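You operate a simulated robot arm through the tools that you are given. There is no shell and no other tool.

Carry out the task below with a simulated robot arm. There is one attempt and no reset: what you move stays moved.

TASK
Pour the ink into the beaker to about its line and stand its bottle in the holder.
Fine: take the bottle from the goods bench; it ends in the goods holder with its cap back on; spill hardly any; the beaker stays where it is.
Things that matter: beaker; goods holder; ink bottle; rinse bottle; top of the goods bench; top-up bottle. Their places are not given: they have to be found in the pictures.

Only the result counts: the job must be done as asked and must still hold three seconds after the hand-in. Knocking over, shifting, dropping, spilling or breaking anything else fails it. Lids that push on must go on centred and level and be pressed home; caps that screw on are set level and turned clockwise until they are tight.

THE ROBOT
A 7-joint arm with a four-finger gripper, fixed in place. Base frame: the origin is at the foot of the arm, x ahead of it, y to its left, z up; the work surface is at about z = 0.74. Units: m, degrees, N and s.
Its first joint turns from -69.0 to 172.0 degrees. Payload 3.67 kg.
Tool frame: the origin (TCP) lies between the finger pads and is the grasp point; the fingertips stand 0.028 m ahead of it; z points along the fingers, y is the line along which they close. Largest opening 0.112 m; the body of the gripper starts 0.073 m behind the TCP.
Orientation is that of the tool frame in the base frame, as [roll, pitch, yaw] about the fixed x, y, z axes, in that order (R = Rz(yaw) Ry(pitch) Rx(roll)). With the fingers straight down and closing along the base's y, the tool's x points along the base's -x, its y along +y and its z along -z.

THE INTERFACE
- The arm moves only by the tool nudge_tool. Its argument "commands" is one flat list of numbers, 7 for each row, row after row: the opening, from 0 (shut) to 1 (fully open), then the shift along the tool's x, y, z in units of 50 mm (1.0 is 50 mm), then the turn, a rotation vector about the tool's x, y, z in units of 6 degrees (1.0 is 6 degrees). In form: [fingers, x, y, z, wx, wy, wz, fingers, x, y, z, wx, wy, wz, ...]. A call has 1 to 20 rows; each row shifts and turns the commanded pose from where the row before left it, along the tool's axes as they then stand. A call with a number of a shift or a turn outside -1 to 1 is refused whole. A row lasts 0.2 s, in which the tool goes at most 0.05 m and 8.6 degrees; a call with a longer step from one row to the next is refused whole, and so is a gripper value outside its range. Where a pose cannot be reached the arm comes as near as it can. A force on the tool above 40 N (or 10 N above the force at the start of the call, whichever is more), or a blocked arm, ends the call early, and 0.2 s more pass. The fingers move at their own pace and stop on an object; they squeeze with about 26 N. The grip force told is the motor's: it shows also when the fingers shut on nothing. Time passes only in rows, and 0.2 s behind the last, so rows that do not move let the fingers close. It gives the time, the measured TCP pose, the force on the tool (base axes), the opening and the grip force at its end, in the units of the frame above (readings bear some noise), with the torque about the TCP (base axes, N m) and any sound that the robot's microphone picked up, and new pictures: "views" is both (left out), scene, wrist or none.
- Cameras (640 x 400 px; columns grow to the right, rows downward): "scene" is fixed at [0.4024, 0.6449, 1.4275]; the picture's right is [-0.96, -0.26, 0.00], its down [-0.13, 0.47, -0.88] and it looks along [0.23, -0.85, -0.48] (base axes); focal length 368 px, centre (320, 200). "wrist" rides on the gripper at [0.06, -0.018, -0.104] in the tool frame; the picture's right is [0.29, 0.96, 0.00], its down [-0.80, 0.24, -0.55] and it looks along [-0.53, 0.16, 0.83] (tool axes); focal length 234 px, centre (320, 200).
- slide_trunk(by): slides the trunk up (or, below 0, down) by that many m; the arm rides with it, the base frame stays. It gives what a move gives, with no picture.
- pixel_to_xyz(camera, pixels): for up to 12 pixels [column, row] of the newest picture of that camera ("zoom" is the newest enlarged one), the place [x, y, z] in the base frame of the surface seen there, good to about 0.003 m, but the place of the scene camera against the robot may be out by one fixed shift of up to 0.018 m in any direction. It takes no simulated time.
- zoom(camera, box): a new picture of the part [left, top, right, bottom] of that camera's present view, enlarged. It takes no simulated time.
- finish_job(): hands the job in; it is judged then, once.

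Unless the task says otherwise, let go and move clear before handing in.

The tools are called after "Call:" as a command line: name --argument value ..., lists and objects as JSON in quotes. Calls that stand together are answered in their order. nudge_tool: Moves the arm, as the interface text tells. Its arguments: {"type":"object","properties":{"commands":{"type":"array"},"views":{"type":"string","enum":["both","scene","wrist","none"]}},"required":["commands"]} The other tools are called the same way: slide_trunk (by) slides the trunk up or down; pixel_to_xyz (camera, pixels) gives the place of the surface under pixels of a picture; zoom (camera, box) takes an enlarged picture of a part of a camera's view; finish_job () hands the job in.

At the start:

```text
clock: 0.0
tcp_pos: [0.4263, -0.5976, 1.1621]
tool_rot: [180.0, 0.1, 179.9]
wrist_force: [-0.2, 0.0, 1.0]
ft_torque: [0.01, -0.01, -0.02]
width: 0.1121
grip_force: 0.0
trunk travel left (down, up): [-0.575, 0.265]
```

scene: 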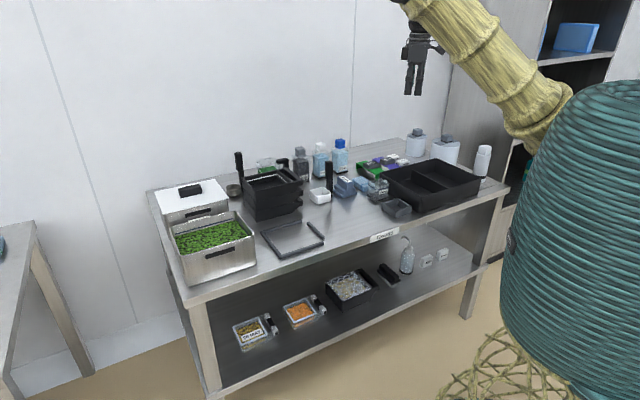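
wrist: 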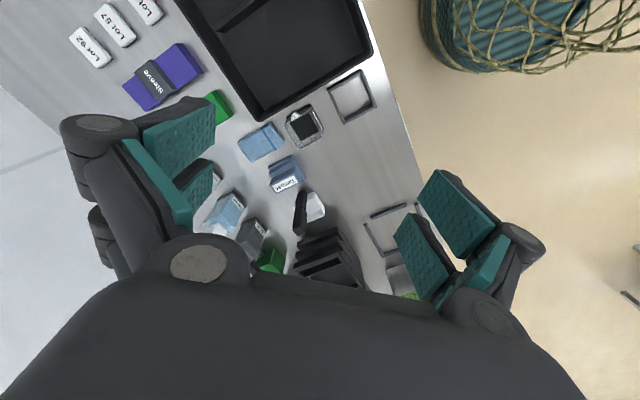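

The scene shows one goods bench with many items (bottles around pixels (300-345,140-180), and more at (415-485,140-170)). I'll zoom in to find out what each one is.

Call:
zoom --camera "scene" --box '[220, 120, 380, 220]'

Call:
zoom --camera "scene" --box '[350, 120, 510, 220]'

Call:
zoom --camera "wrist" --box '[180, 60, 420, 300]'

Call:
zoom --camera "scene" --box '[220, 220, 480, 360]'

```text
4.00 times, centred on (300, 170) of scene
```

zoom: 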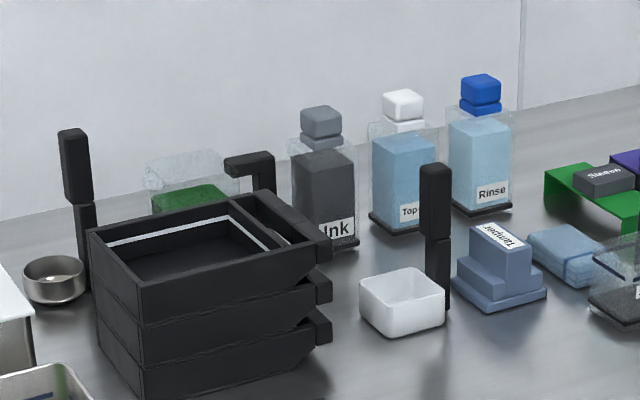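

```text
4.00 times, centred on (430, 170) of scene
```

zoom: 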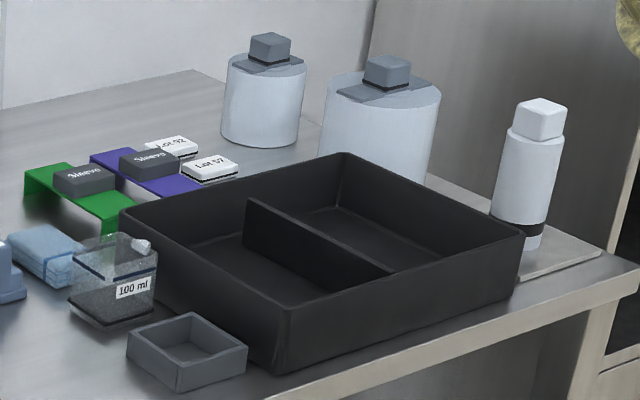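

```text
1.67 times, centred on (300, 180) of wrist
```

zoom: 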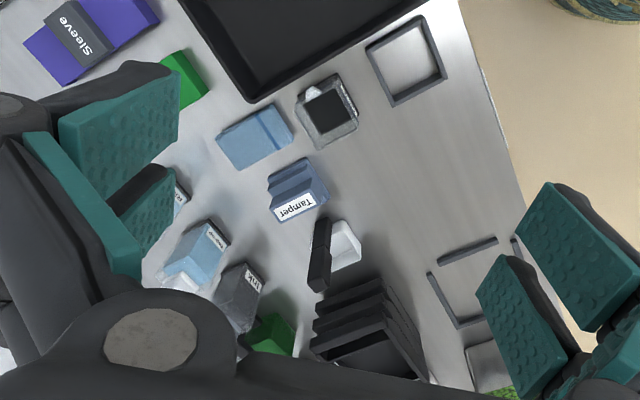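

```text
2.46 times, centred on (350, 290) of scene
```

zoom: 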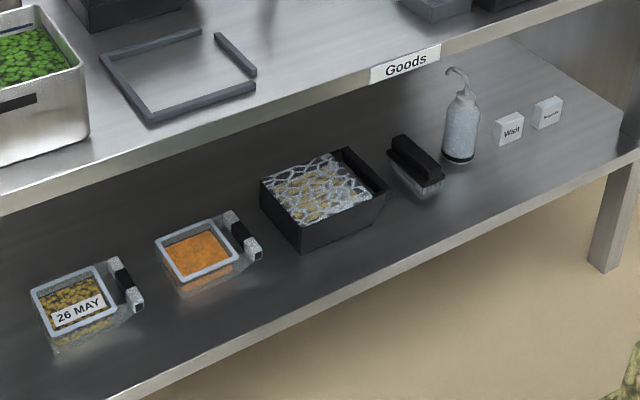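

The ink bottle (dark, label "Ink") is at about (302,165), the beaker "100 ml" at about (378,190), and the likely goods holder is the grey frame at about (397,208). I'll measure their places.

Call:
pixel_to_xyz --camera "scene" --pixels '[[300, 150], [302, 165], [304, 178], [321, 147], [340, 142], [378, 185], [380, 192], [388, 211], [397, 206], [410, 213], [397, 199], [360, 200]]'

Call:
zoom --camera "scene" --box '[280, 140, 330, 190]'

Call:
zoom --camera "scene" --box '[355, 170, 415, 225]'

Call:
zoom --camera "wrist" --box '[270, 60, 390, 160]'

Call:
zoom --camera "wrist" --box '[190, 180, 290, 280]'

```text
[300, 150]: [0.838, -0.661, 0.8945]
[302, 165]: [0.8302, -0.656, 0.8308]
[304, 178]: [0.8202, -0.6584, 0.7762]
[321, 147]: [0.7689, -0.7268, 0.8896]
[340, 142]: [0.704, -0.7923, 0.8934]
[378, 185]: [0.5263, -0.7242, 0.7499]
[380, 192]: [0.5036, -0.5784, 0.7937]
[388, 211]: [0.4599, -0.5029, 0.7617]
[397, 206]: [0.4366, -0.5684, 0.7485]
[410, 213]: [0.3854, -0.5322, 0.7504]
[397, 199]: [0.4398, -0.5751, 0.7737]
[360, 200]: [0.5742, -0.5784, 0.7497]
```

```text
8.00 times, centred on (305, 165) of scene
```

zoom: 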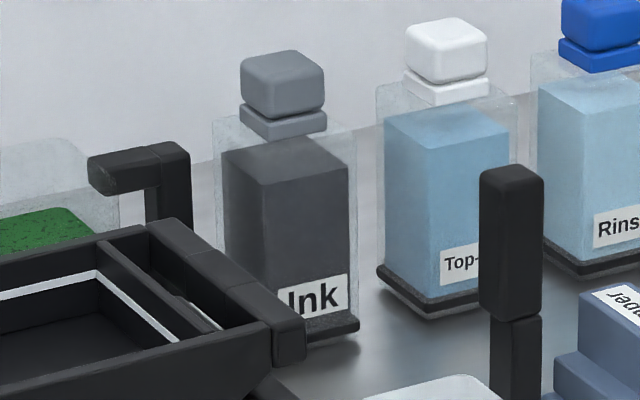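

```text
7.27 times, centred on (385, 198) of scene
```

zoom: 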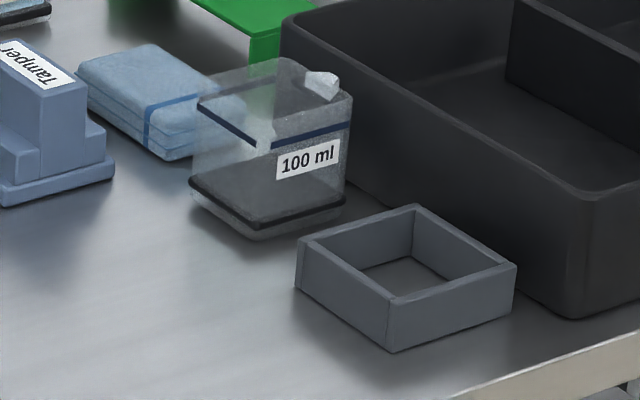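

```text
4.00 times, centred on (330, 110) of wrist
```

zoom: 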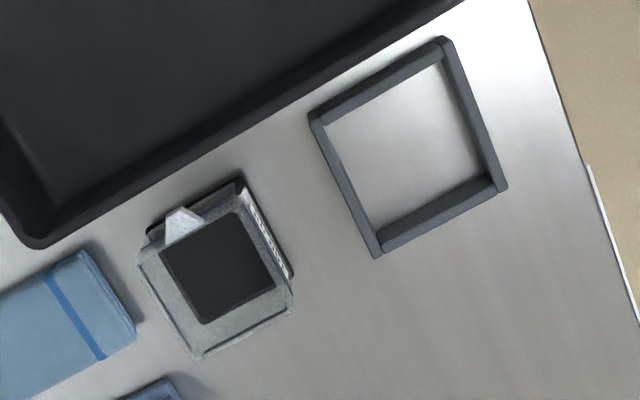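

```text
4.00 times, centred on (240, 230) of wrist
```

zoom: 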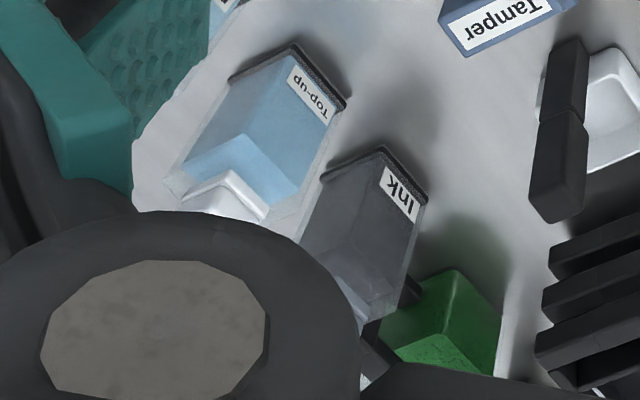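

I'll compare the same landmarks in the wrist and scene views to calibrate the scene camera's shift.

Call:
pixel_to_xyz --camera "wrist" --pixels '[[261.2, 228.7], [250, 245], [361, 70.5], [375, 106.5], [344.5, 123], [329, 88.5], [352, 97], [304, 126], [300, 111], [309, 146], [290, 185], [316, 207]]'

Call:
pixel_to_xyz --camera "scene" --pixels '[[304.1, 177.1], [397.8, 199.0], [411.2, 207.3], [395, 212.3], [382.5, 204], [395.6, 206], [373, 199], [378, 201], [392, 183], [370, 183]]'

```text
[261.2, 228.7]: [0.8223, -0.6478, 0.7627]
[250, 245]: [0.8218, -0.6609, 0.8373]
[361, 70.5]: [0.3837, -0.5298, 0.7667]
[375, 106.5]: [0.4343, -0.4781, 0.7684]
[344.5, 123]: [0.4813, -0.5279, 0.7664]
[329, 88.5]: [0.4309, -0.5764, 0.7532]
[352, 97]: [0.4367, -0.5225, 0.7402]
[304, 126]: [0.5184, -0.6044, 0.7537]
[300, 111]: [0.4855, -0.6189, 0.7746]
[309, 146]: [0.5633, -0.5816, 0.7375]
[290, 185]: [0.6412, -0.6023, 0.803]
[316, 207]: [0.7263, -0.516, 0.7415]
```

```text
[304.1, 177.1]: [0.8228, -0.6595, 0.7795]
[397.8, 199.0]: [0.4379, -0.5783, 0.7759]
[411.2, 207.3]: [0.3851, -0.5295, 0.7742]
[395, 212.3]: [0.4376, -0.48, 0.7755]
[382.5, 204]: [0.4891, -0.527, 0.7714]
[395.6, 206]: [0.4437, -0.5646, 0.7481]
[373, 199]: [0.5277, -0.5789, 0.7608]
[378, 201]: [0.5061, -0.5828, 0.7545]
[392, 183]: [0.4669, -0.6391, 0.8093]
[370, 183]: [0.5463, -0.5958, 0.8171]
```

The scene view is offset from the wrist view by about +0.009 in z and a few mm in x and y. The bottle is about 1.05 m out, so it needs a tilted approach; I'll map the neighbouring obstacles (stack at (270,185), posts at (329,175), green container at (268,165)).

Call:
pixel_to_xyz --camera "scene" --pixels '[[246, 178], [287, 172], [301, 181], [258, 190], [284, 160], [268, 159], [328, 163], [329, 192], [320, 190], [345, 176], [238, 155], [300, 147]]'

Call:
pixel_to_xyz --camera "scene" --pixels '[[289, 156], [309, 157], [292.5, 183], [307.5, 184], [309.5, 182], [297.6, 186], [315, 156], [333, 157], [320, 175], [312, 172], [328, 195], [420, 185]]'

```text
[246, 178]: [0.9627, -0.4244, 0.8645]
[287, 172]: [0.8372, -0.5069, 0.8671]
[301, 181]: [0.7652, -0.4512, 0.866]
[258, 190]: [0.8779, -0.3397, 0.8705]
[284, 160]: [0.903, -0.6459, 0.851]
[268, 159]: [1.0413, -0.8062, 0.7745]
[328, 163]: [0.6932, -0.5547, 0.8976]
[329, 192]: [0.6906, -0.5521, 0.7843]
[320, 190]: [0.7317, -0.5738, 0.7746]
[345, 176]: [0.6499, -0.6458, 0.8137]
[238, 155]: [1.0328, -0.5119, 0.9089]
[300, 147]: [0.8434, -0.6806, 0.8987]
```

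```text
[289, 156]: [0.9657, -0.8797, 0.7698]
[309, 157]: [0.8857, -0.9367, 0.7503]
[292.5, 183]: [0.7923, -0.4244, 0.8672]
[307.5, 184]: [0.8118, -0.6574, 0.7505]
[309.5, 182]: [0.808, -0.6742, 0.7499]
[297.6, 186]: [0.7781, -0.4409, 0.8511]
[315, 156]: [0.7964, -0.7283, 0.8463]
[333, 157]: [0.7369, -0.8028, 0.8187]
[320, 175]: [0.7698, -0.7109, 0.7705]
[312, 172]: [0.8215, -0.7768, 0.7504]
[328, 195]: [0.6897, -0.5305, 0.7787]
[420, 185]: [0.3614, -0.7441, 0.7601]
```

The three labelled bottles stand in a row about 0.093 m apart with their faces at about 45°. The holder (centre about (0.434,-0.528)) sits at the same yaw and its square frame can keep a bottle from turning. I'll start turning the tool so its camera ends on the far/top side, and check that it is reachable.

Call:
nudge_tool --commands '[0.7, 0, 0, 0, 0, 0, -1, 0.7, 0, 0, 0, 0, 0, -1, 0.7, 0, 0, 0, 0, 0, -1, 0.7, 0, 0, 0, 0, 0, -1, 0.7, 0, 0, 0, 0, 0, -1, 0.7, 0, 0, 0, 0, 0, -1, 0.7, 0, 0, 0, 0, 0, -1, 0.7, 0, 0, 0, 0, 0, -1, 0.7, 0, 0, 0, 0, 0, -1, 0.7, 0, 0, 0, 0, 0, -1, 0.7, 0, 0, 0, 0, 0, -1, 0.7, 0, 0, 0, 0, 0, -1, 0.7, 0, 0, 0, 0, 0, -1, 0.7, 0, 0, 0, 0, 0, -1, 0.7, 0, 0, 0, 0, 0, -1]' --views "both"

```text
clock: 3.2
tcp_pos: [0.4272, -0.5975, 1.1636]
tool_rot: [-180.0, 0.0, -90.1]
wrist_force: [-0.9, -0.1, 0.7]
ft_torque: [-0.03, 0.02, 0.01]
width: 0.0783
grip_force: 0.1
trunk travel left (down, up): [-0.575, 0.265]
```

scene: 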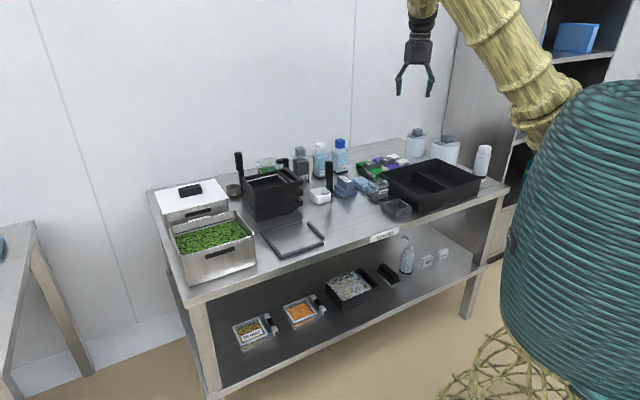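
wrist: 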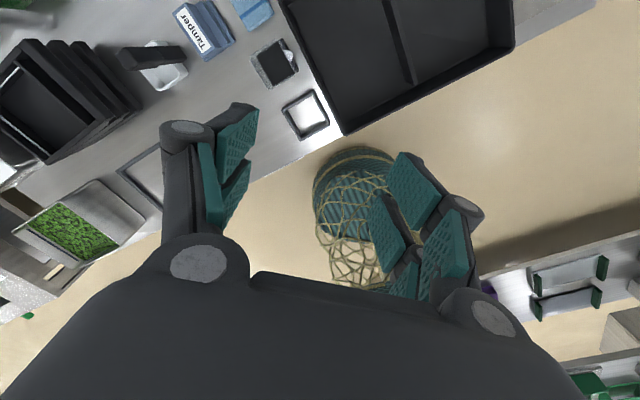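

The turn works (yaw is now -90, tool x points to -y). I'll turn 45° more and then tilt 45° outward.

Call:
nudge_tool --commands '[0.7, 0, 0, 0, 0, 0, -1, 0.7, 0, 0, 0, 0, 0, -1, 0.7, 0, 0, 0, 0, 0, -1, 0.7, 0, 0, 0, 0, 0, -1, 0.7, 0, 0, 0, 0, 0, -1, 0.7, 0, 0, 0, 0, 0, -1, 0.7, 0, 0, 0, 0, 0, -1, 0.7, 0, 0, 0, 0, 0, -0.5, 0.7, 0, 0, 0, 0, 1, 0, 0.7, 0, 0, 0, 0, 1, 0, 0.7, 0, 0, 0, 0, 1, 0, 0.7, 0, 0, 0, 0, 1, 0, 0.7, 0, 0, 0, 0, 1, 0, 0.7, 0, 0, 0, 0, 1, 0, 0.7, 0, 0, 0, 0, 1, 0, 0.7, 0, 0, 0, 0, 0.5, 0]' --views "both"

```text
clock: 6.6
tcp_pos: [0.4252, -0.599, 1.1539]
tool_rot: [-179.5, -44.4, -45.7]
wrist_force: [0.2, 0.5, 0.0]
ft_torque: [0.02, 0.0, -0.01]
width: 0.0785
grip_force: 0.1
trunk travel left (down, up): [-0.575, 0.265]
```

scene: 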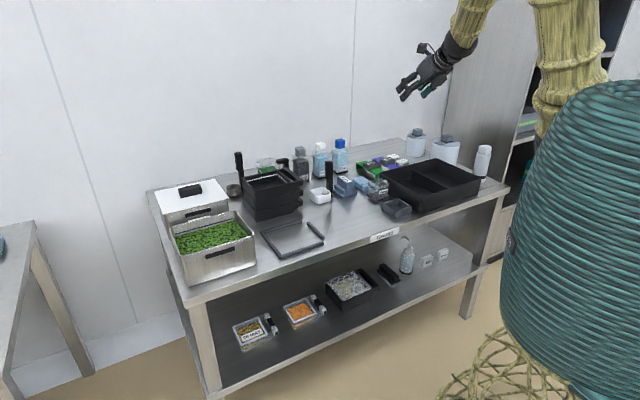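
wrist: 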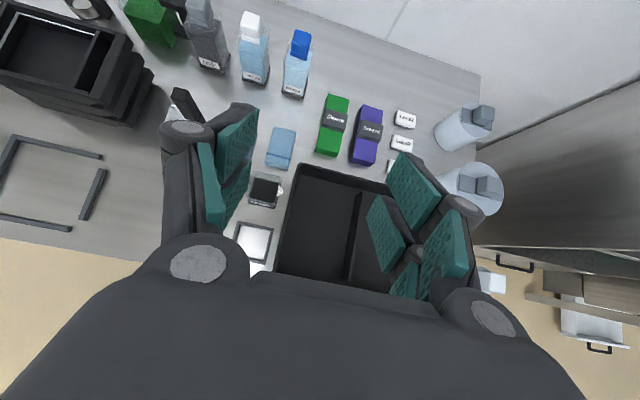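

The tilt works and the wrist now sees the whole row of bottles (ink at (207,40)). I'll measure the bottle, beaker and holder with the wrist camera.

Call:
zoom --camera "wrist" --box '[150, 0, 320, 106]'

Call:
zoom --camera "wrist" --box '[220, 160, 300, 280]'

Call:
pixel_to_xyz --camera "wrist" --pixels '[[200, 5], [210, 50], [209, 65], [199, 55], [226, 72], [250, 20], [256, 75], [180, 8], [172, 30], [195, 95], [185, 115], [265, 190]]'

```text
3.76 times, centred on (235, 53) of wrist
```

zoom: 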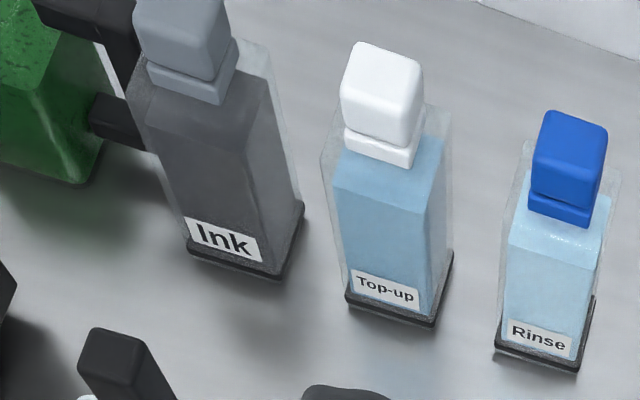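

```text
3.33 times, centred on (260, 220) of wrist
```

zoom: 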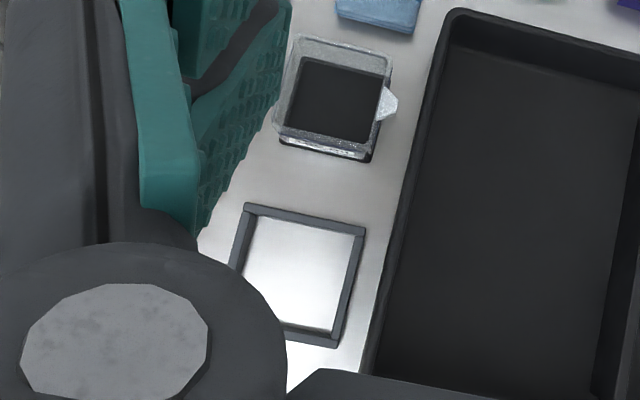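

```text
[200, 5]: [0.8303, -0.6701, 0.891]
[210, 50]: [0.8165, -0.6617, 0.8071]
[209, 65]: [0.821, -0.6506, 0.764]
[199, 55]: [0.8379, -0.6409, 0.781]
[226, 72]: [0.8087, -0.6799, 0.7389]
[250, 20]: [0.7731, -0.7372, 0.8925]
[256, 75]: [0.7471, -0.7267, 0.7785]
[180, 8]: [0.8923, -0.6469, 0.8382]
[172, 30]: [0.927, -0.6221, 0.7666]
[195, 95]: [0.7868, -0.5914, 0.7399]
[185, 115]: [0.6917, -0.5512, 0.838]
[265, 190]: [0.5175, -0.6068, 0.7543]
```

I'll sample the ink bottle's base edges and cap, plus the beaker and holder corners, for accurate centres.

Call:
pixel_to_xyz --camera "wrist" --pixels '[[202, 66], [212, 70], [222.5, 73], [229, 60], [205, 8], [194, 15], [207, 22], [187, 1], [208, 2], [212, 30], [204, 62], [220, 68]]'

Call:
pixel_to_xyz --camera "wrist" --pixels '[[253, 173], [276, 178], [244, 200], [269, 206], [281, 191], [249, 203], [270, 207], [237, 222], [268, 230], [262, 262], [254, 239], [262, 191]]'

```text
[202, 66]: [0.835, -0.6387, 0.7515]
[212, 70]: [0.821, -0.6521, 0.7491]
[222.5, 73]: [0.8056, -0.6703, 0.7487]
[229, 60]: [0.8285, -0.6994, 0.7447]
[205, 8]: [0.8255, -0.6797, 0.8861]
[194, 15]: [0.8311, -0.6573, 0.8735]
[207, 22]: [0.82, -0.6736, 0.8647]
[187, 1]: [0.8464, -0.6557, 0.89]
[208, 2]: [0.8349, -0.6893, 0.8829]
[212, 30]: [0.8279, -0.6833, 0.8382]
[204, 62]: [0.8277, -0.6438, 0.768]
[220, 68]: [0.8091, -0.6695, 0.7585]
```

```text
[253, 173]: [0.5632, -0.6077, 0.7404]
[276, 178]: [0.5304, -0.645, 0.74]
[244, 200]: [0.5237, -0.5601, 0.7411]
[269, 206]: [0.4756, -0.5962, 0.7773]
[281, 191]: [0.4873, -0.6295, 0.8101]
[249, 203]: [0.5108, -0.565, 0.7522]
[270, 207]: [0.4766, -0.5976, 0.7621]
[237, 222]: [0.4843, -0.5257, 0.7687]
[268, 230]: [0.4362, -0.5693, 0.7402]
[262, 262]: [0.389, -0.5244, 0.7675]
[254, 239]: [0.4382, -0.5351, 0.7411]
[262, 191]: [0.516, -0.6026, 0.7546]
```

In the bench-aligned frame the ink bottle centre is about (0.8375,-0.6728), the beaker about (0.516,-0.603) and the holder about (0.4326,-0.528). Next I move to a stand-off above and in front of the ink bottle at 45° tilt for a closer look.

Call:
nudge_tool --commands '[0.62, 0.045, -0.686, 0.667, 0, 0, 0, 0.62, 0.045, -0.686, 0.667, 0, 0, 0, 0.62, 0.045, -0.686, 0.667, 0, 0, 0, 0.62, 0.045, -0.686, 0.667, 0, 0, 0, 0.62, 0.045, -0.686, 0.667, 0, 0, 0, 0.62, 0.045, -0.686, 0.667, 0, 0, 0, 0.62, 0.045, -0.686, 0.667, 0, 0, 0, 0.62, 0, 0, 0, 0, 0, 0]' --views "both"

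```text
clock: 8.4
tcp_pos: [0.721, -0.5545, 1.0075]
tool_rot: [179.8, -45.1, -45.2]
wrist_force: [0.0, -0.5, -0.5]
ft_torque: [0.02, 0.03, -0.02]
width: 0.0694
grip_force: 0.0
trunk travel left (down, up): [-0.575, 0.265]
```

scene: 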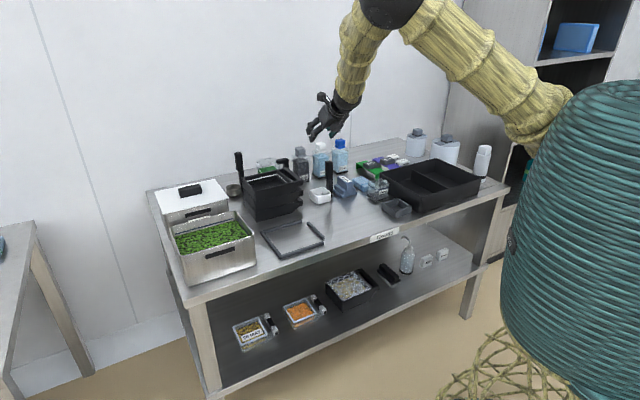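
wrist: 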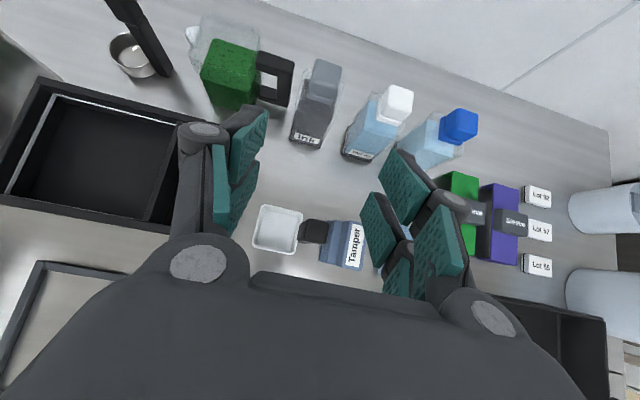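

The TCP is where I wanted it and the ink bottle is now at about (317,105) in the wrist view. I'll zoom in to measure the bottle, the black handle beside it at (275,80), and the cap.

Call:
zoom --camera "wrist" --box '[180, 10, 440, 170]'

Call:
pixel_to_xyz --camera "wrist" --pixels '[[325, 75], [315, 75], [337, 80], [296, 138], [308, 142], [320, 145], [290, 60], [268, 55], [264, 100], [283, 104], [286, 75], [333, 110]]'

```text
2.46 times, centred on (310, 90) of wrist
```

zoom: 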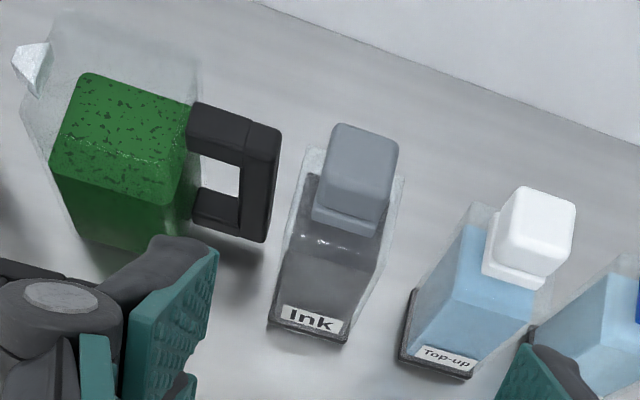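

```text
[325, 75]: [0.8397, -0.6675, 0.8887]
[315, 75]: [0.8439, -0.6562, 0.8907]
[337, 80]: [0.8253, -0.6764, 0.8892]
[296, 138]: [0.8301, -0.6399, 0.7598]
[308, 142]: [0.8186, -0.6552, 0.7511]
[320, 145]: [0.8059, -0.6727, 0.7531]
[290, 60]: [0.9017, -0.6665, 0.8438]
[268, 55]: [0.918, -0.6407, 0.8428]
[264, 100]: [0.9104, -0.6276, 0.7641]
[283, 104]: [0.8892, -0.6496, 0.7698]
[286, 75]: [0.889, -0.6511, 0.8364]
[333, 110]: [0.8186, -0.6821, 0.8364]
```

The black thing beside the ink is the handle of a green jug; its near side is at lateral c≈0.167 and starts just behind the bottle's mid-plane, so I'll grip slightly short of centre. I'll check the hand's own camera bulk in the scene view.

Call:
zoom --camera "scene" --box '[280, 80, 380, 180]'

```text
4.00 times, centred on (330, 130) of scene
```

zoom: 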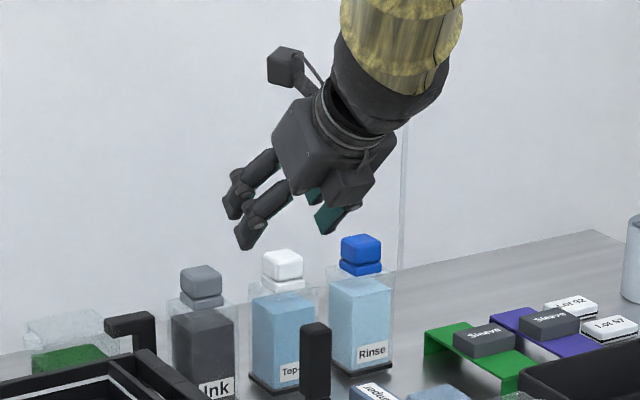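

The camera cube sits well back on the hand, so it clears the cap. I'll move to the pre-grasp on the 45° approach line.

Call:
nudge_tool --commands '[0.6, -0.27, 0, 0.6, 0, 0, 0, 0.6, -0.27, 0, 0.6, 0, 0, 0, 0.6, 0, 0, 0.7, 0, 0, 0, 0.6, 0, 0, 0.5, 0, 0, 0, 0.6, 0, 0, 0.5, 0, 0, 0, 0.6, 0, 0, 0, 0, 0, 0]' --views "both"

```text
clock: 9.8
tcp_pos: [0.7797, -0.6105, 0.8846]
tool_rot: [-180.0, -45.0, -45.1]
wrist_force: [0.5, 0.3, -0.4]
ft_torque: [0.02, 0.0, 0.04]
width: 0.0675
grip_force: 0.1
trunk travel left (down, up): [-0.575, 0.265]
```

scene: 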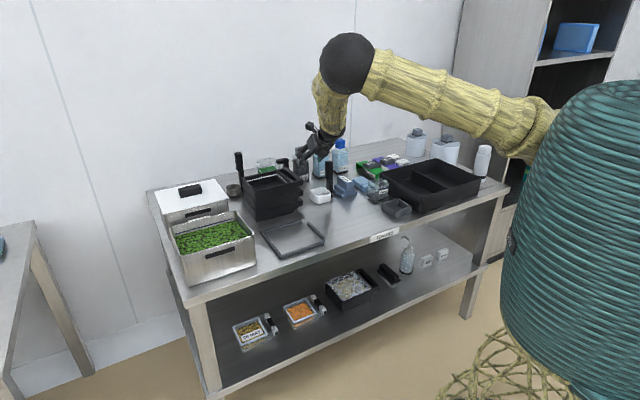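
wrist: 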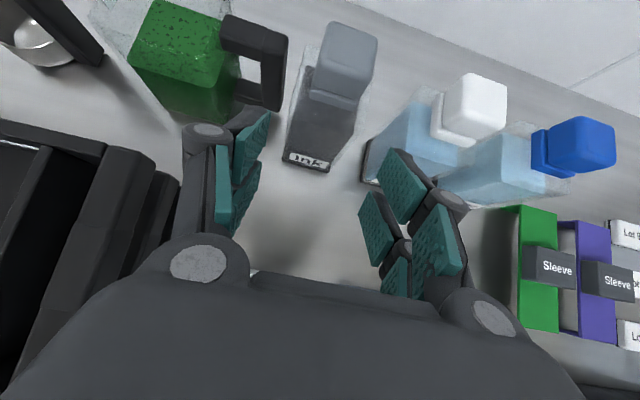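

On line: TCP h=0.983, c=0.120. I'll re-measure the ink bottle's lateral position from this closer view before going in.

Call:
pixel_to_xyz --camera "wrist" --pixels '[[290, 158], [306, 164], [326, 168], [320, 40], [345, 40], [370, 45], [287, 60], [281, 100], [296, 120], [340, 125], [372, 175], [400, 100]]'

Call:
zoom --camera "wrist" --box '[220, 10, 480, 190]'

```text
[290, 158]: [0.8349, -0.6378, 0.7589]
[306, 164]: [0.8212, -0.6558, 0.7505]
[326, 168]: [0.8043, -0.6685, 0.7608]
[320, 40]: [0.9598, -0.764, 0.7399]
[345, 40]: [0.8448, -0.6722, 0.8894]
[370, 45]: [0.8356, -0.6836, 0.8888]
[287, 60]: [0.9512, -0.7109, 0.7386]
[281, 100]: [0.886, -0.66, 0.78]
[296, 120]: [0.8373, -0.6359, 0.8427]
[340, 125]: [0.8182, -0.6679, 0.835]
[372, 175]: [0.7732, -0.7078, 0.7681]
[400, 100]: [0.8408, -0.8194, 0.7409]
```

```text
2.22 times, centred on (350, 100) of wrist
```

zoom: 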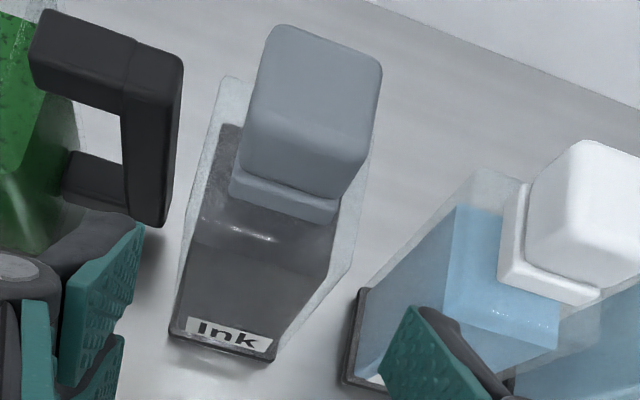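

The bottle centre is at c≈0.118, clear of the jug handle (front face at h≈1.088). I'll advance 95 mm along the fingers, stopping just short of the handle, and look before closing.

Call:
nudge_tool --commands '[0.6, 0, 0.03, 0.5, 0, 0, 0, 0.6, 0, 0, 0.5, 0, 0, 0, 0.6, 0, 0, 0.5, 0, 0, 0, 0.6, 0, 0, 0.4, 0, 0, 0, 0.6, 0, 0, 0, 0, 0, 0]' --views "both"

```text
clock: 11.0
tcp_pos: [0.8275, -0.6603, 0.8187]
tool_rot: [-180.0, -45.0, -45.0]
wrist_force: [-0.4, -0.4, -0.1]
ft_torque: [0.01, 0.01, 0.01]
width: 0.0674
grip_force: 0.0
trunk travel left (down, up): [-0.575, 0.265]
```

scene: 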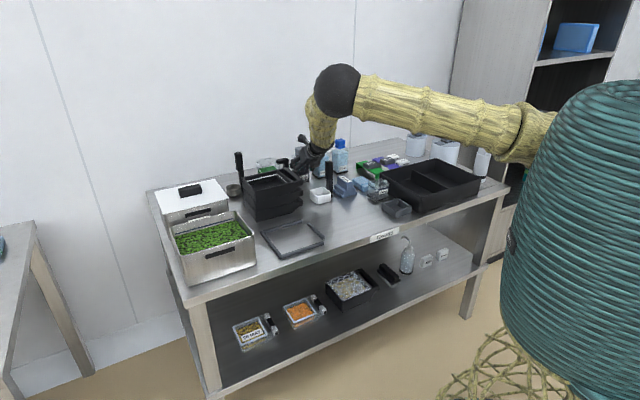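
wrist: 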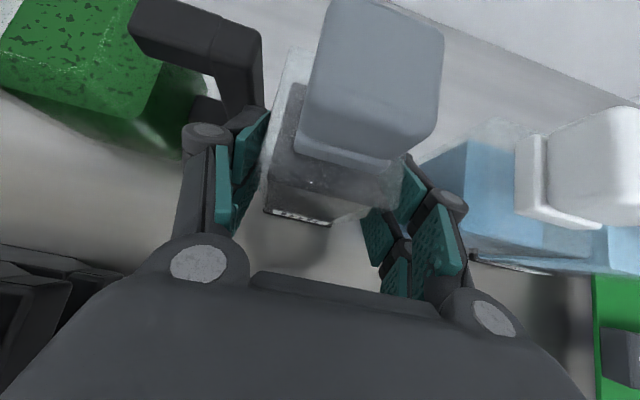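

The fingers straddle the ink bottle with clearance on both sides (TCP h=1.052, c=0.118, z=0.819). I'll close the gripper.

Call:
nudge_tool --commands '[0.4, 0, 0, 0, 0, 0, 0, 0.4, 0, 0, 0, 0, 0, 0, 0.3, 0, 0, 0, 0, 0, 0, 0.3, 0, 0, 0, 0, 0, 0]' --views "wrist"

```text
clock: 12.0
tcp_pos: [0.8275, -0.6609, 0.8196]
tool_rot: [180.0, -45.0, -45.0]
wrist_force: [1.8, -1.0, 0.2]
ft_torque: [0.07, -0.17, -0.05]
width: 0.0557
grip_force: 25.5
trunk travel left (down, up): [-0.575, 0.265]
```

wrist: 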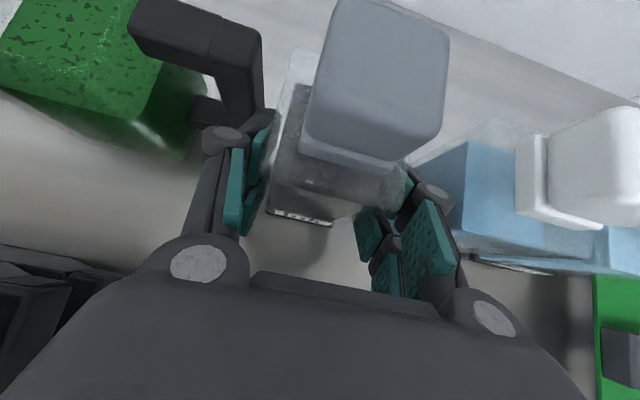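

Gripped: width 0.0557 m at 25.5 N. I'll lift straight up (tool +x and −z together), slowly at first.

Call:
nudge_tool --commands '[0.3, 0.14, 0, -0.14, 0, 0, 0, 0.3, 0.28, 0, -0.28, 0, 0, 0, 0.3, 0.42, 0, -0.42, 0, 0, 0, 0.3, 0.5, 0, -0.5, 0, 0, 0, 0.3, 0.5, 0, -0.5, 0, 0, 0, 0.3, 0.5, 0, -0.5, 0, 0, 0, 0.3, 0, 0, 0, 0, 0, 0]' --views "both"

```text
clock: 13.6
tcp_pos: [0.8274, -0.6613, 0.9804]
tool_rot: [180.0, -44.8, -45.1]
wrist_force: [0.3, 0.2, -3.4]
ft_torque: [0.04, 0.05, -0.01]
width: 0.0563
grip_force: 25.9
trunk travel left (down, up): [-0.575, 0.265]
```

scene: 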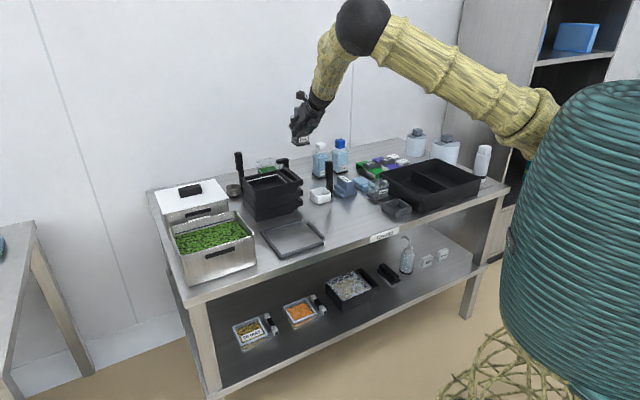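
wrist: 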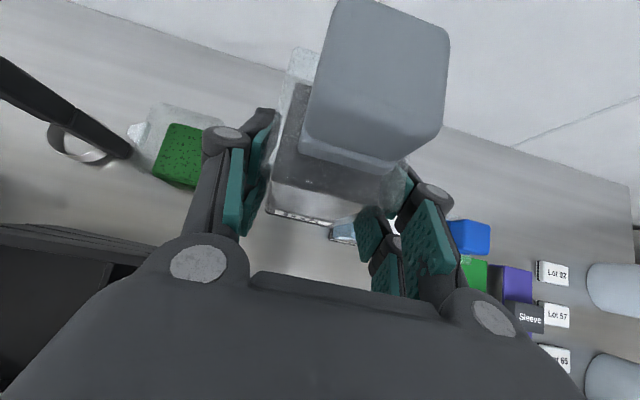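

The bottle is lifted cleanly (about 0.35 kg). I'll raise it 50 mm more and carry it to above the holder.

Call:
nudge_tool --commands '[0.3, 0.5, 0, -0.5, 0, 0, 0, 0.3, 0.2, 0, -0.2, 0, 0, 0, 0.3, -0.27, 0.18, -0.27, 0, 0, 0, 0.3, -0.55, 0.37, -0.55, 0, 0, 0, 0.3, -0.55, 0.37, -0.55, 0, 0, 0, 0.3, -0.55, 0.37, -0.55, 0, 0, 0, 0.3, -0.55, 0.37, -0.55, 0, 0, 0, 0.3, -0.55, 0.37, -0.55, 0, 0, 0, 0.3, -0.55, 0.37, -0.55, 0, 0, 0, 0.3, -0.55, 0.37, -0.55, 0, 0, 0, 0.3, -0.55, 0.37, -0.55, 0, 0, 0, 0.3, -0.55, 0.37, -0.55, 0, 0, 0, 0.3, -0.28, 0.19, -0.28, 0, 0, 0, 0.3, 0, 0, 0, 0, 0, 0]' --views "both"

```text
clock: 16.1
tcp_pos: [0.4618, -0.5553, 0.966]
tool_rot: [173.3, -37.8, -42.6]
wrist_force: [0.1, 0.5, -4.2]
ft_torque: [0.09, 0.03, 0.0]
width: 0.0558
grip_force: 25.9
out of reach, approached as far as the arm can: row 11, 12
trunk travel left (down, up): [-0.575, 0.265]
stopped in row 12: the arm was blocked; the commanded pose is now the measured one
```

scene: 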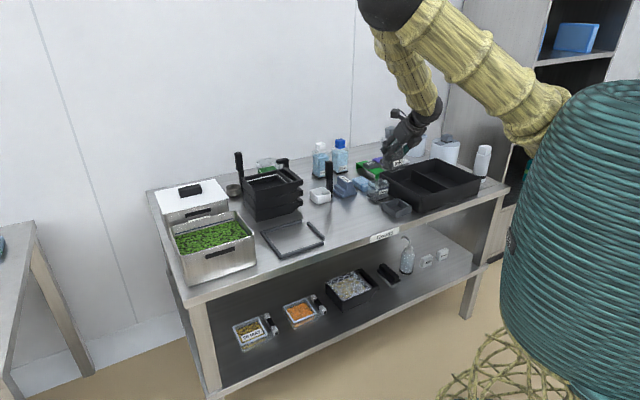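
wrist: 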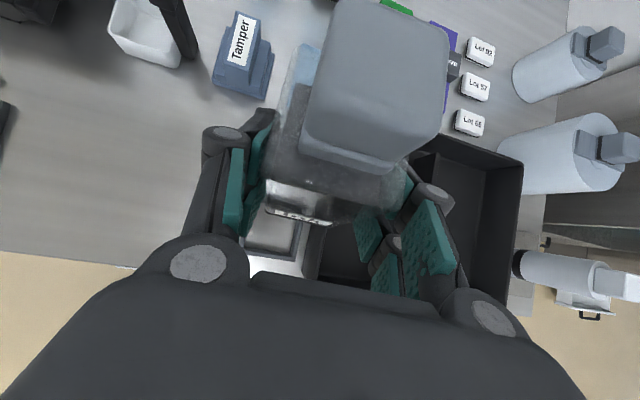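

The arm got too folded ("out of reach" rows 11-12), leaving the bottle tilted about 8° with its cap on, so nothing spilled. Raising the trunk will unfold the elbow; I'll slide it up 0.2 m and then correct the orientation.

Call:
slide_trunk --by 0.2

Call:
nudge_tool --commands '[0.3, 0, 0, 0, 0.42, 0.59, 0.185, 0.3, 0, 0, 0, 0.43, 0.59, 0.185, 0.3, 0, 0, 0, 0, 0, 0]' --views "both"

```text
clock: 18.2
tcp_pos: [0.462, -0.555, 1.1677]
tool_rot: [173.4, -37.9, -42.6]
wrist_force: [-0.2, -0.4, -3.7]
ft_torque: [0.03, 0.02, 0.0]
width: 0.056
grip_force: 26.0
trunk travel left (down, up): [-0.775, 0.065]
```

```text
clock: 19.0
tcp_pos: [0.4825, -0.569, 1.17]
tool_rot: [179.9, -45.3, -44.7]
wrist_force: [0.7, 0.8, -3.5]
ft_torque: [0.03, 0.04, -0.02]
width: 0.0559
grip_force: 25.4
out of reach, approached as far as the arm can: row 1, 2
trunk travel left (down, up): [-0.775, 0.065]
```

scene: 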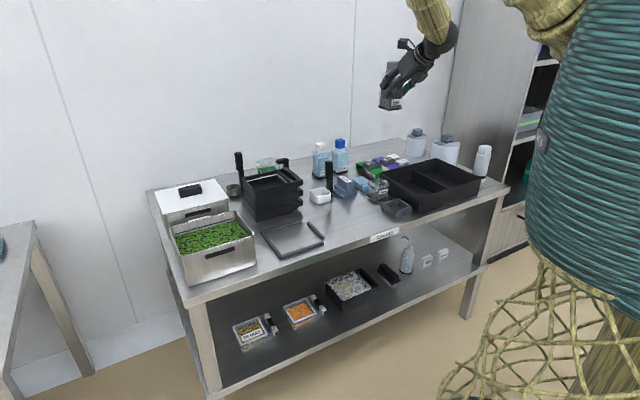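
wrist: 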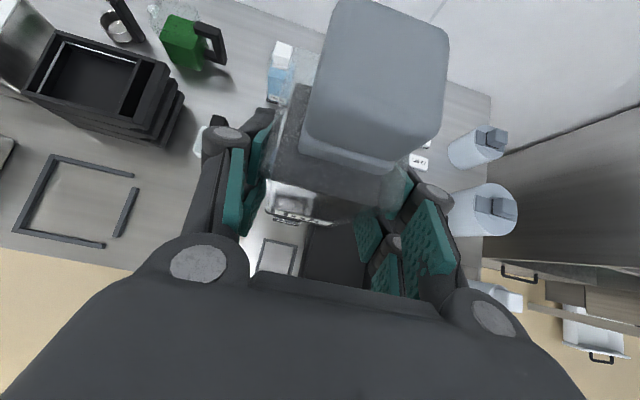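

Orientation is back to level (pitch -45, roll 180) but the pose is still at the folding limit. I'll go down vertically, which should unfold the arm.

Call:
nudge_tool --commands '[0.3, -0.53, 0, 0.53, 0, 0, 0, 0.3, -0.53, 0, 0.53, 0, 0, 0, 0.3, -0.53, 0, 0.53, 0, 0, 0, 0.3, -0.53, 0, 0.53, 0, 0, 0, 0.3, 0, 0, 0, 0, 0, 0]' --views "none"

```text
clock: 20.2
tcp_pos: [0.4826, -0.5692, 1.0176]
tool_rot: [180.0, -45.3, -44.8]
wrist_force: [0.3, 0.2, -2.9]
ft_torque: [0.05, 0.06, 0.02]
width: 0.0558
grip_force: 25.9
trunk travel left (down, up): [-0.775, 0.065]
```

Good: pose tracks again. I'll drop another 80 mm, then shift back 80 mm to stand over the holder.

Call:
nudge_tool --commands '[0.3, -0.57, 0, 0.57, 0, 0, 0, 0.3, -0.57, 0, 0.57, 0, 0, 0, 0.3, -0.38, 0.04, -0.38, 0, 0, 0, 0.3, -0.38, 0.04, -0.38, 0, 0, 0, 0.3, -0.38, 0.04, -0.38, 0, 0, 0, 0.3, 0, 0, 0, 0, 0, 0]' --views "both"

```text
clock: 21.6
tcp_pos: [0.4226, -0.5185, 0.9369]
tool_rot: [-180.0, -45.1, -44.7]
wrist_force: [0.1, 0.2, -3.6]
ft_torque: [0.04, 0.06, 0.0]
width: 0.056
grip_force: 26.5
trunk travel left (down, up): [-0.775, 0.065]
```

scene: 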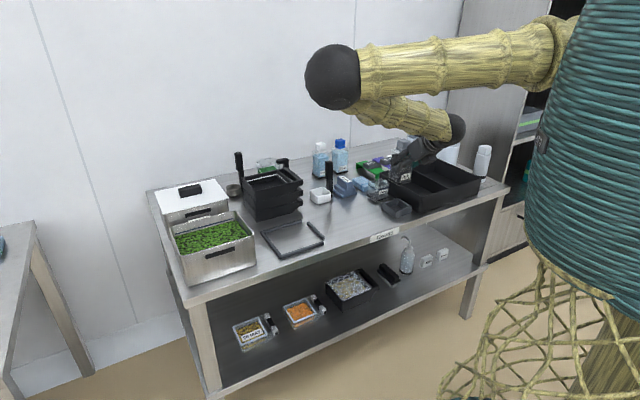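
wrist: 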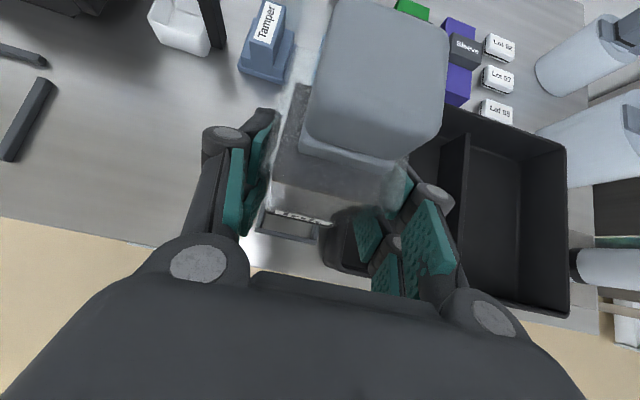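

Bottle is above the holder (TCP h=0.6655, c=-0.068). I need a precise relative alignment, so I'll zoom both cameras on the bottle base and the holder.

Call:
zoom --camera "scene" --box '[360, 130, 460, 230]'

Call:
zoom --camera "wrist" --box '[230, 170, 350, 280]'

```text
4.00 times, centred on (410, 180) of scene
```

zoom: 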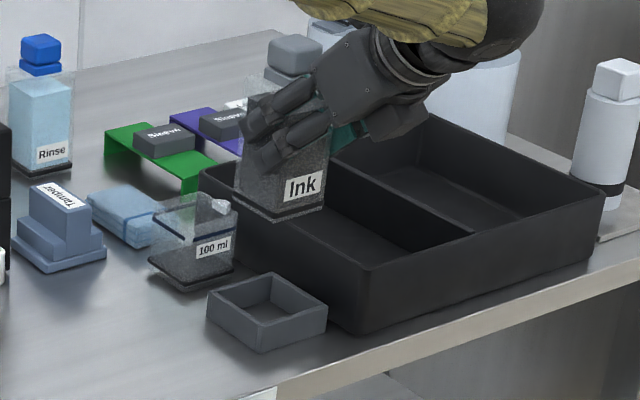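

```text
3.64 times, centred on (290, 225) of wrist
```

zoom: 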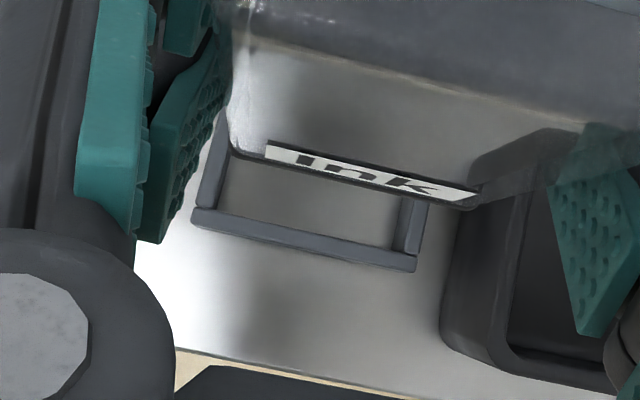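

I'll query the holder rim walls and the bottle's front base edge in both views.

Call:
pixel_to_xyz --camera "wrist" --pixels '[[285.9, 236], [275, 233.5], [300, 239], [261, 216], [259, 221], [314.5, 232], [315.5, 228], [281.8, 212.6], [300, 217], [323, 222.3], [270, 218], [305, 228]]'

Call:
pixel_to_xyz --camera "scene" --pixels '[[389, 202], [388, 210], [404, 211.5], [404.5, 203], [395.2, 213], [397, 199], [383, 206.5], [411, 208], [392, 233], [389.5, 231.5], [398, 229], [402, 227]]'

```text
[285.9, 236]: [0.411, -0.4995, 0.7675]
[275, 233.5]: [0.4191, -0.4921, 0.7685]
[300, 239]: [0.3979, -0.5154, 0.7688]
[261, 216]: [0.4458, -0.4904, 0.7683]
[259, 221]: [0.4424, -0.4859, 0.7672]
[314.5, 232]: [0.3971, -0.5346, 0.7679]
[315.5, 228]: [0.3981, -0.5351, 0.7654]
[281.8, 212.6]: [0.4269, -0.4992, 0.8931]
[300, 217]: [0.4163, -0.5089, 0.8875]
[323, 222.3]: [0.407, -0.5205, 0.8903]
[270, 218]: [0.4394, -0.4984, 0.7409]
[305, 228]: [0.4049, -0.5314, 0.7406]
```

```text
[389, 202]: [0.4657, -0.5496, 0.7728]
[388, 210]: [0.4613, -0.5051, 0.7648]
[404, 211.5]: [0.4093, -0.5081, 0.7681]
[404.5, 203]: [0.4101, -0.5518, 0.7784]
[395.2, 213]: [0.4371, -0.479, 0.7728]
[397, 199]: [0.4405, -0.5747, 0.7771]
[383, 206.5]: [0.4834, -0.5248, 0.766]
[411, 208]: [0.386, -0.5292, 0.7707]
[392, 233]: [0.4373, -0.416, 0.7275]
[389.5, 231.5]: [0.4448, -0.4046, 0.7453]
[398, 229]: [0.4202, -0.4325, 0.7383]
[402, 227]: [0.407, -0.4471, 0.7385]
```

From the wrist view the holder walls give a centre of h≈0.6775, c≈-0.0645, while the bottle is now at h≈0.683, c≈-0.068. I'll correct by (-5, +3.5) mm and drop to just above the rim (z≈0.775).

Call:
nudge_tool --commands '[0.3, -0.391, -0.023, 0.345, 0, 0, 0, 0.3, -0.391, -0.023, 0.345, 0, 0, 0, 0.3, -0.391, -0.023, 0.345, 0, 0, 0, 0.3, 0, 0, 0, 0, 0, 0]' --views "both"

```text
clock: 22.6
tcp_pos: [0.4223, -0.5125, 0.8598]
tool_rot: [-179.9, -45.3, -44.7]
wrist_force: [0.8, 1.0, -3.4]
ft_torque: [0.05, 0.03, -0.02]
width: 0.0562
grip_force: 26.4
trunk travel left (down, up): [-0.775, 0.065]
```

scene: 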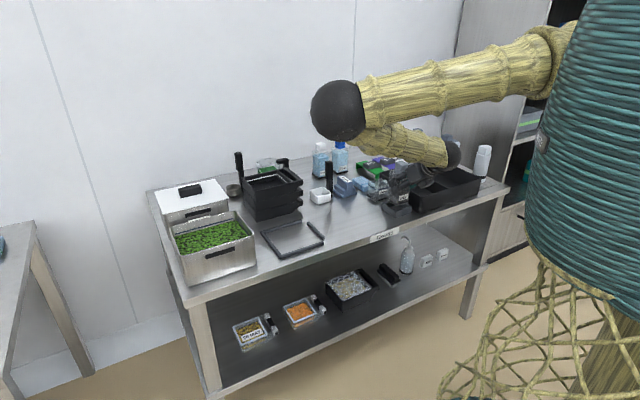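
wrist: 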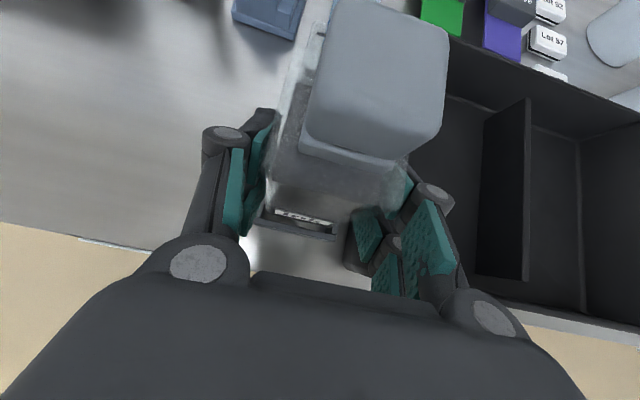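

TCP h=0.661, c=-0.064, z=0.860: the base should be about 20 mm above the bench floor... I'll check the alignment against the rim closely.

Call:
zoom --camera "wrist" --box '[240, 185, 360, 260]'

Call:
zoom --camera "scene" --box '[370, 170, 430, 225]'

```text
5.33 times, centred on (300, 222) of wrist
```

zoom: 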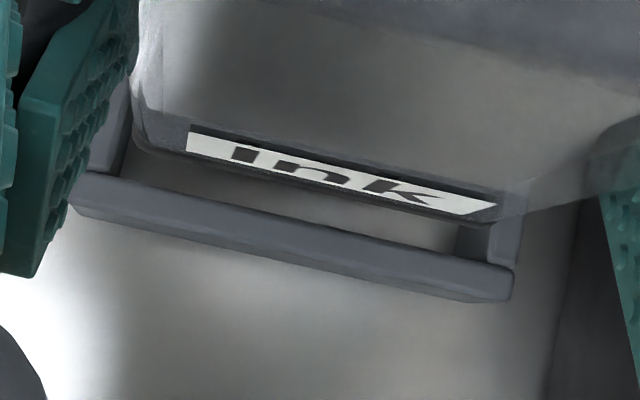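

```text
7.27 times, centred on (400, 198) of scene
```

zoom: 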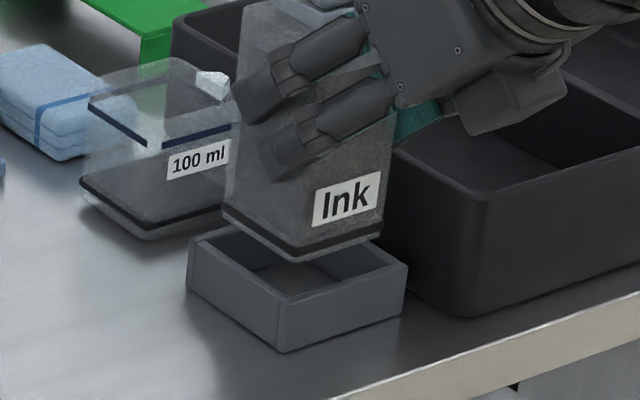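

I'll query the bottle's base corners and the rim's inner corners to confirm the fit.

Call:
pixel_to_xyz --camera "wrist" --pixels '[[266.5, 212.3], [332.8, 225.8], [258, 221], [295, 230.5], [330, 238], [262, 214], [334.5, 231], [275, 214], [300, 219], [325, 224.5], [280, 221], [310, 227]]'

Call:
pixel_to_xyz --camera "scene" --pixels '[[387, 201], [391, 204], [395.5, 206], [402, 204.3], [408, 202.5], [383.5, 204.5], [388, 208], [394.5, 212.5], [403, 210], [411, 207], [395, 213], [382.5, 204]]'

```text
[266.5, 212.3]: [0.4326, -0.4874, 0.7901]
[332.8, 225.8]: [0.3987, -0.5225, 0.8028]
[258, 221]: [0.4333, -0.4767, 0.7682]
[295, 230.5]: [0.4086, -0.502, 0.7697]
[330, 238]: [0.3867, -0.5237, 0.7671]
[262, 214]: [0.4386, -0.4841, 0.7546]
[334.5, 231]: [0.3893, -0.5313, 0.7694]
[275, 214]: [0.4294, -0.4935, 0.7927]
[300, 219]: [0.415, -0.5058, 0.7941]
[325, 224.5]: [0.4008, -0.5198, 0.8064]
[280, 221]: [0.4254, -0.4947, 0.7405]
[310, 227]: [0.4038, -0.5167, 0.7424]
```

```text
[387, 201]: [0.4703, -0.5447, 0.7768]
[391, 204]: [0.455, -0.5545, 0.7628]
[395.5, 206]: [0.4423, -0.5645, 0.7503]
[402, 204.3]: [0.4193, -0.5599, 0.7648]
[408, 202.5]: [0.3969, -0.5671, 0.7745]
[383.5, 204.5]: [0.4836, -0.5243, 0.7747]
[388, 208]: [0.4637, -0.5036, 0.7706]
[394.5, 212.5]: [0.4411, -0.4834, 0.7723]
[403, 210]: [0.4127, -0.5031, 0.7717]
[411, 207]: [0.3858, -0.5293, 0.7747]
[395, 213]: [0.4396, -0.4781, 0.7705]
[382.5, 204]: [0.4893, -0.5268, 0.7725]
```

The bottle front is at h≈0.651 with the front inner wall at about 0.647, so I'll shift back 1.5 mm and lower slowly into the rim, watching the force.

Call:
nudge_tool --commands '[0.3, -0.021, 0, -0.021, 0, 0, 0, 0.3, -0.113, 0, 0.113, 0, 0, 0, 0.3, -0.113, 0, 0.113, 0, 0, 0, 0.3, -0.113, 0, 0.113, 0, 0, 0, 0.3, 0, 0, 0, 0, 0, 0]' --views "both"

```text
clock: 23.8
tcp_pos: [0.4187, -0.5089, 0.8358]
tool_rot: [-180.0, -45.3, -44.8]
wrist_force: [8.2, -9.0, -0.7]
ft_torque: [-0.45, -0.65, -0.37]
width: 0.0556
grip_force: 25.7
trunk travel left (down, up): [-0.775, 0.065]
```

scene: 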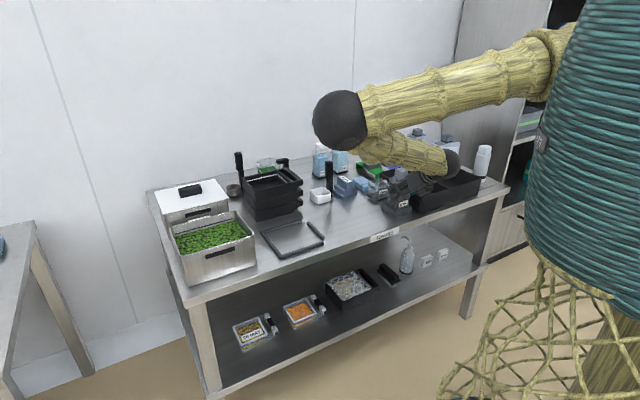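
wrist: 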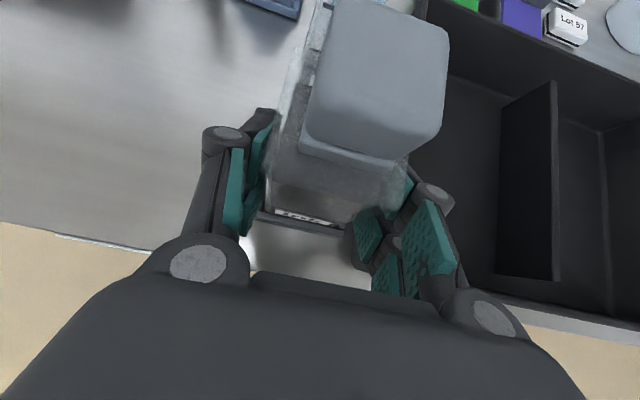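

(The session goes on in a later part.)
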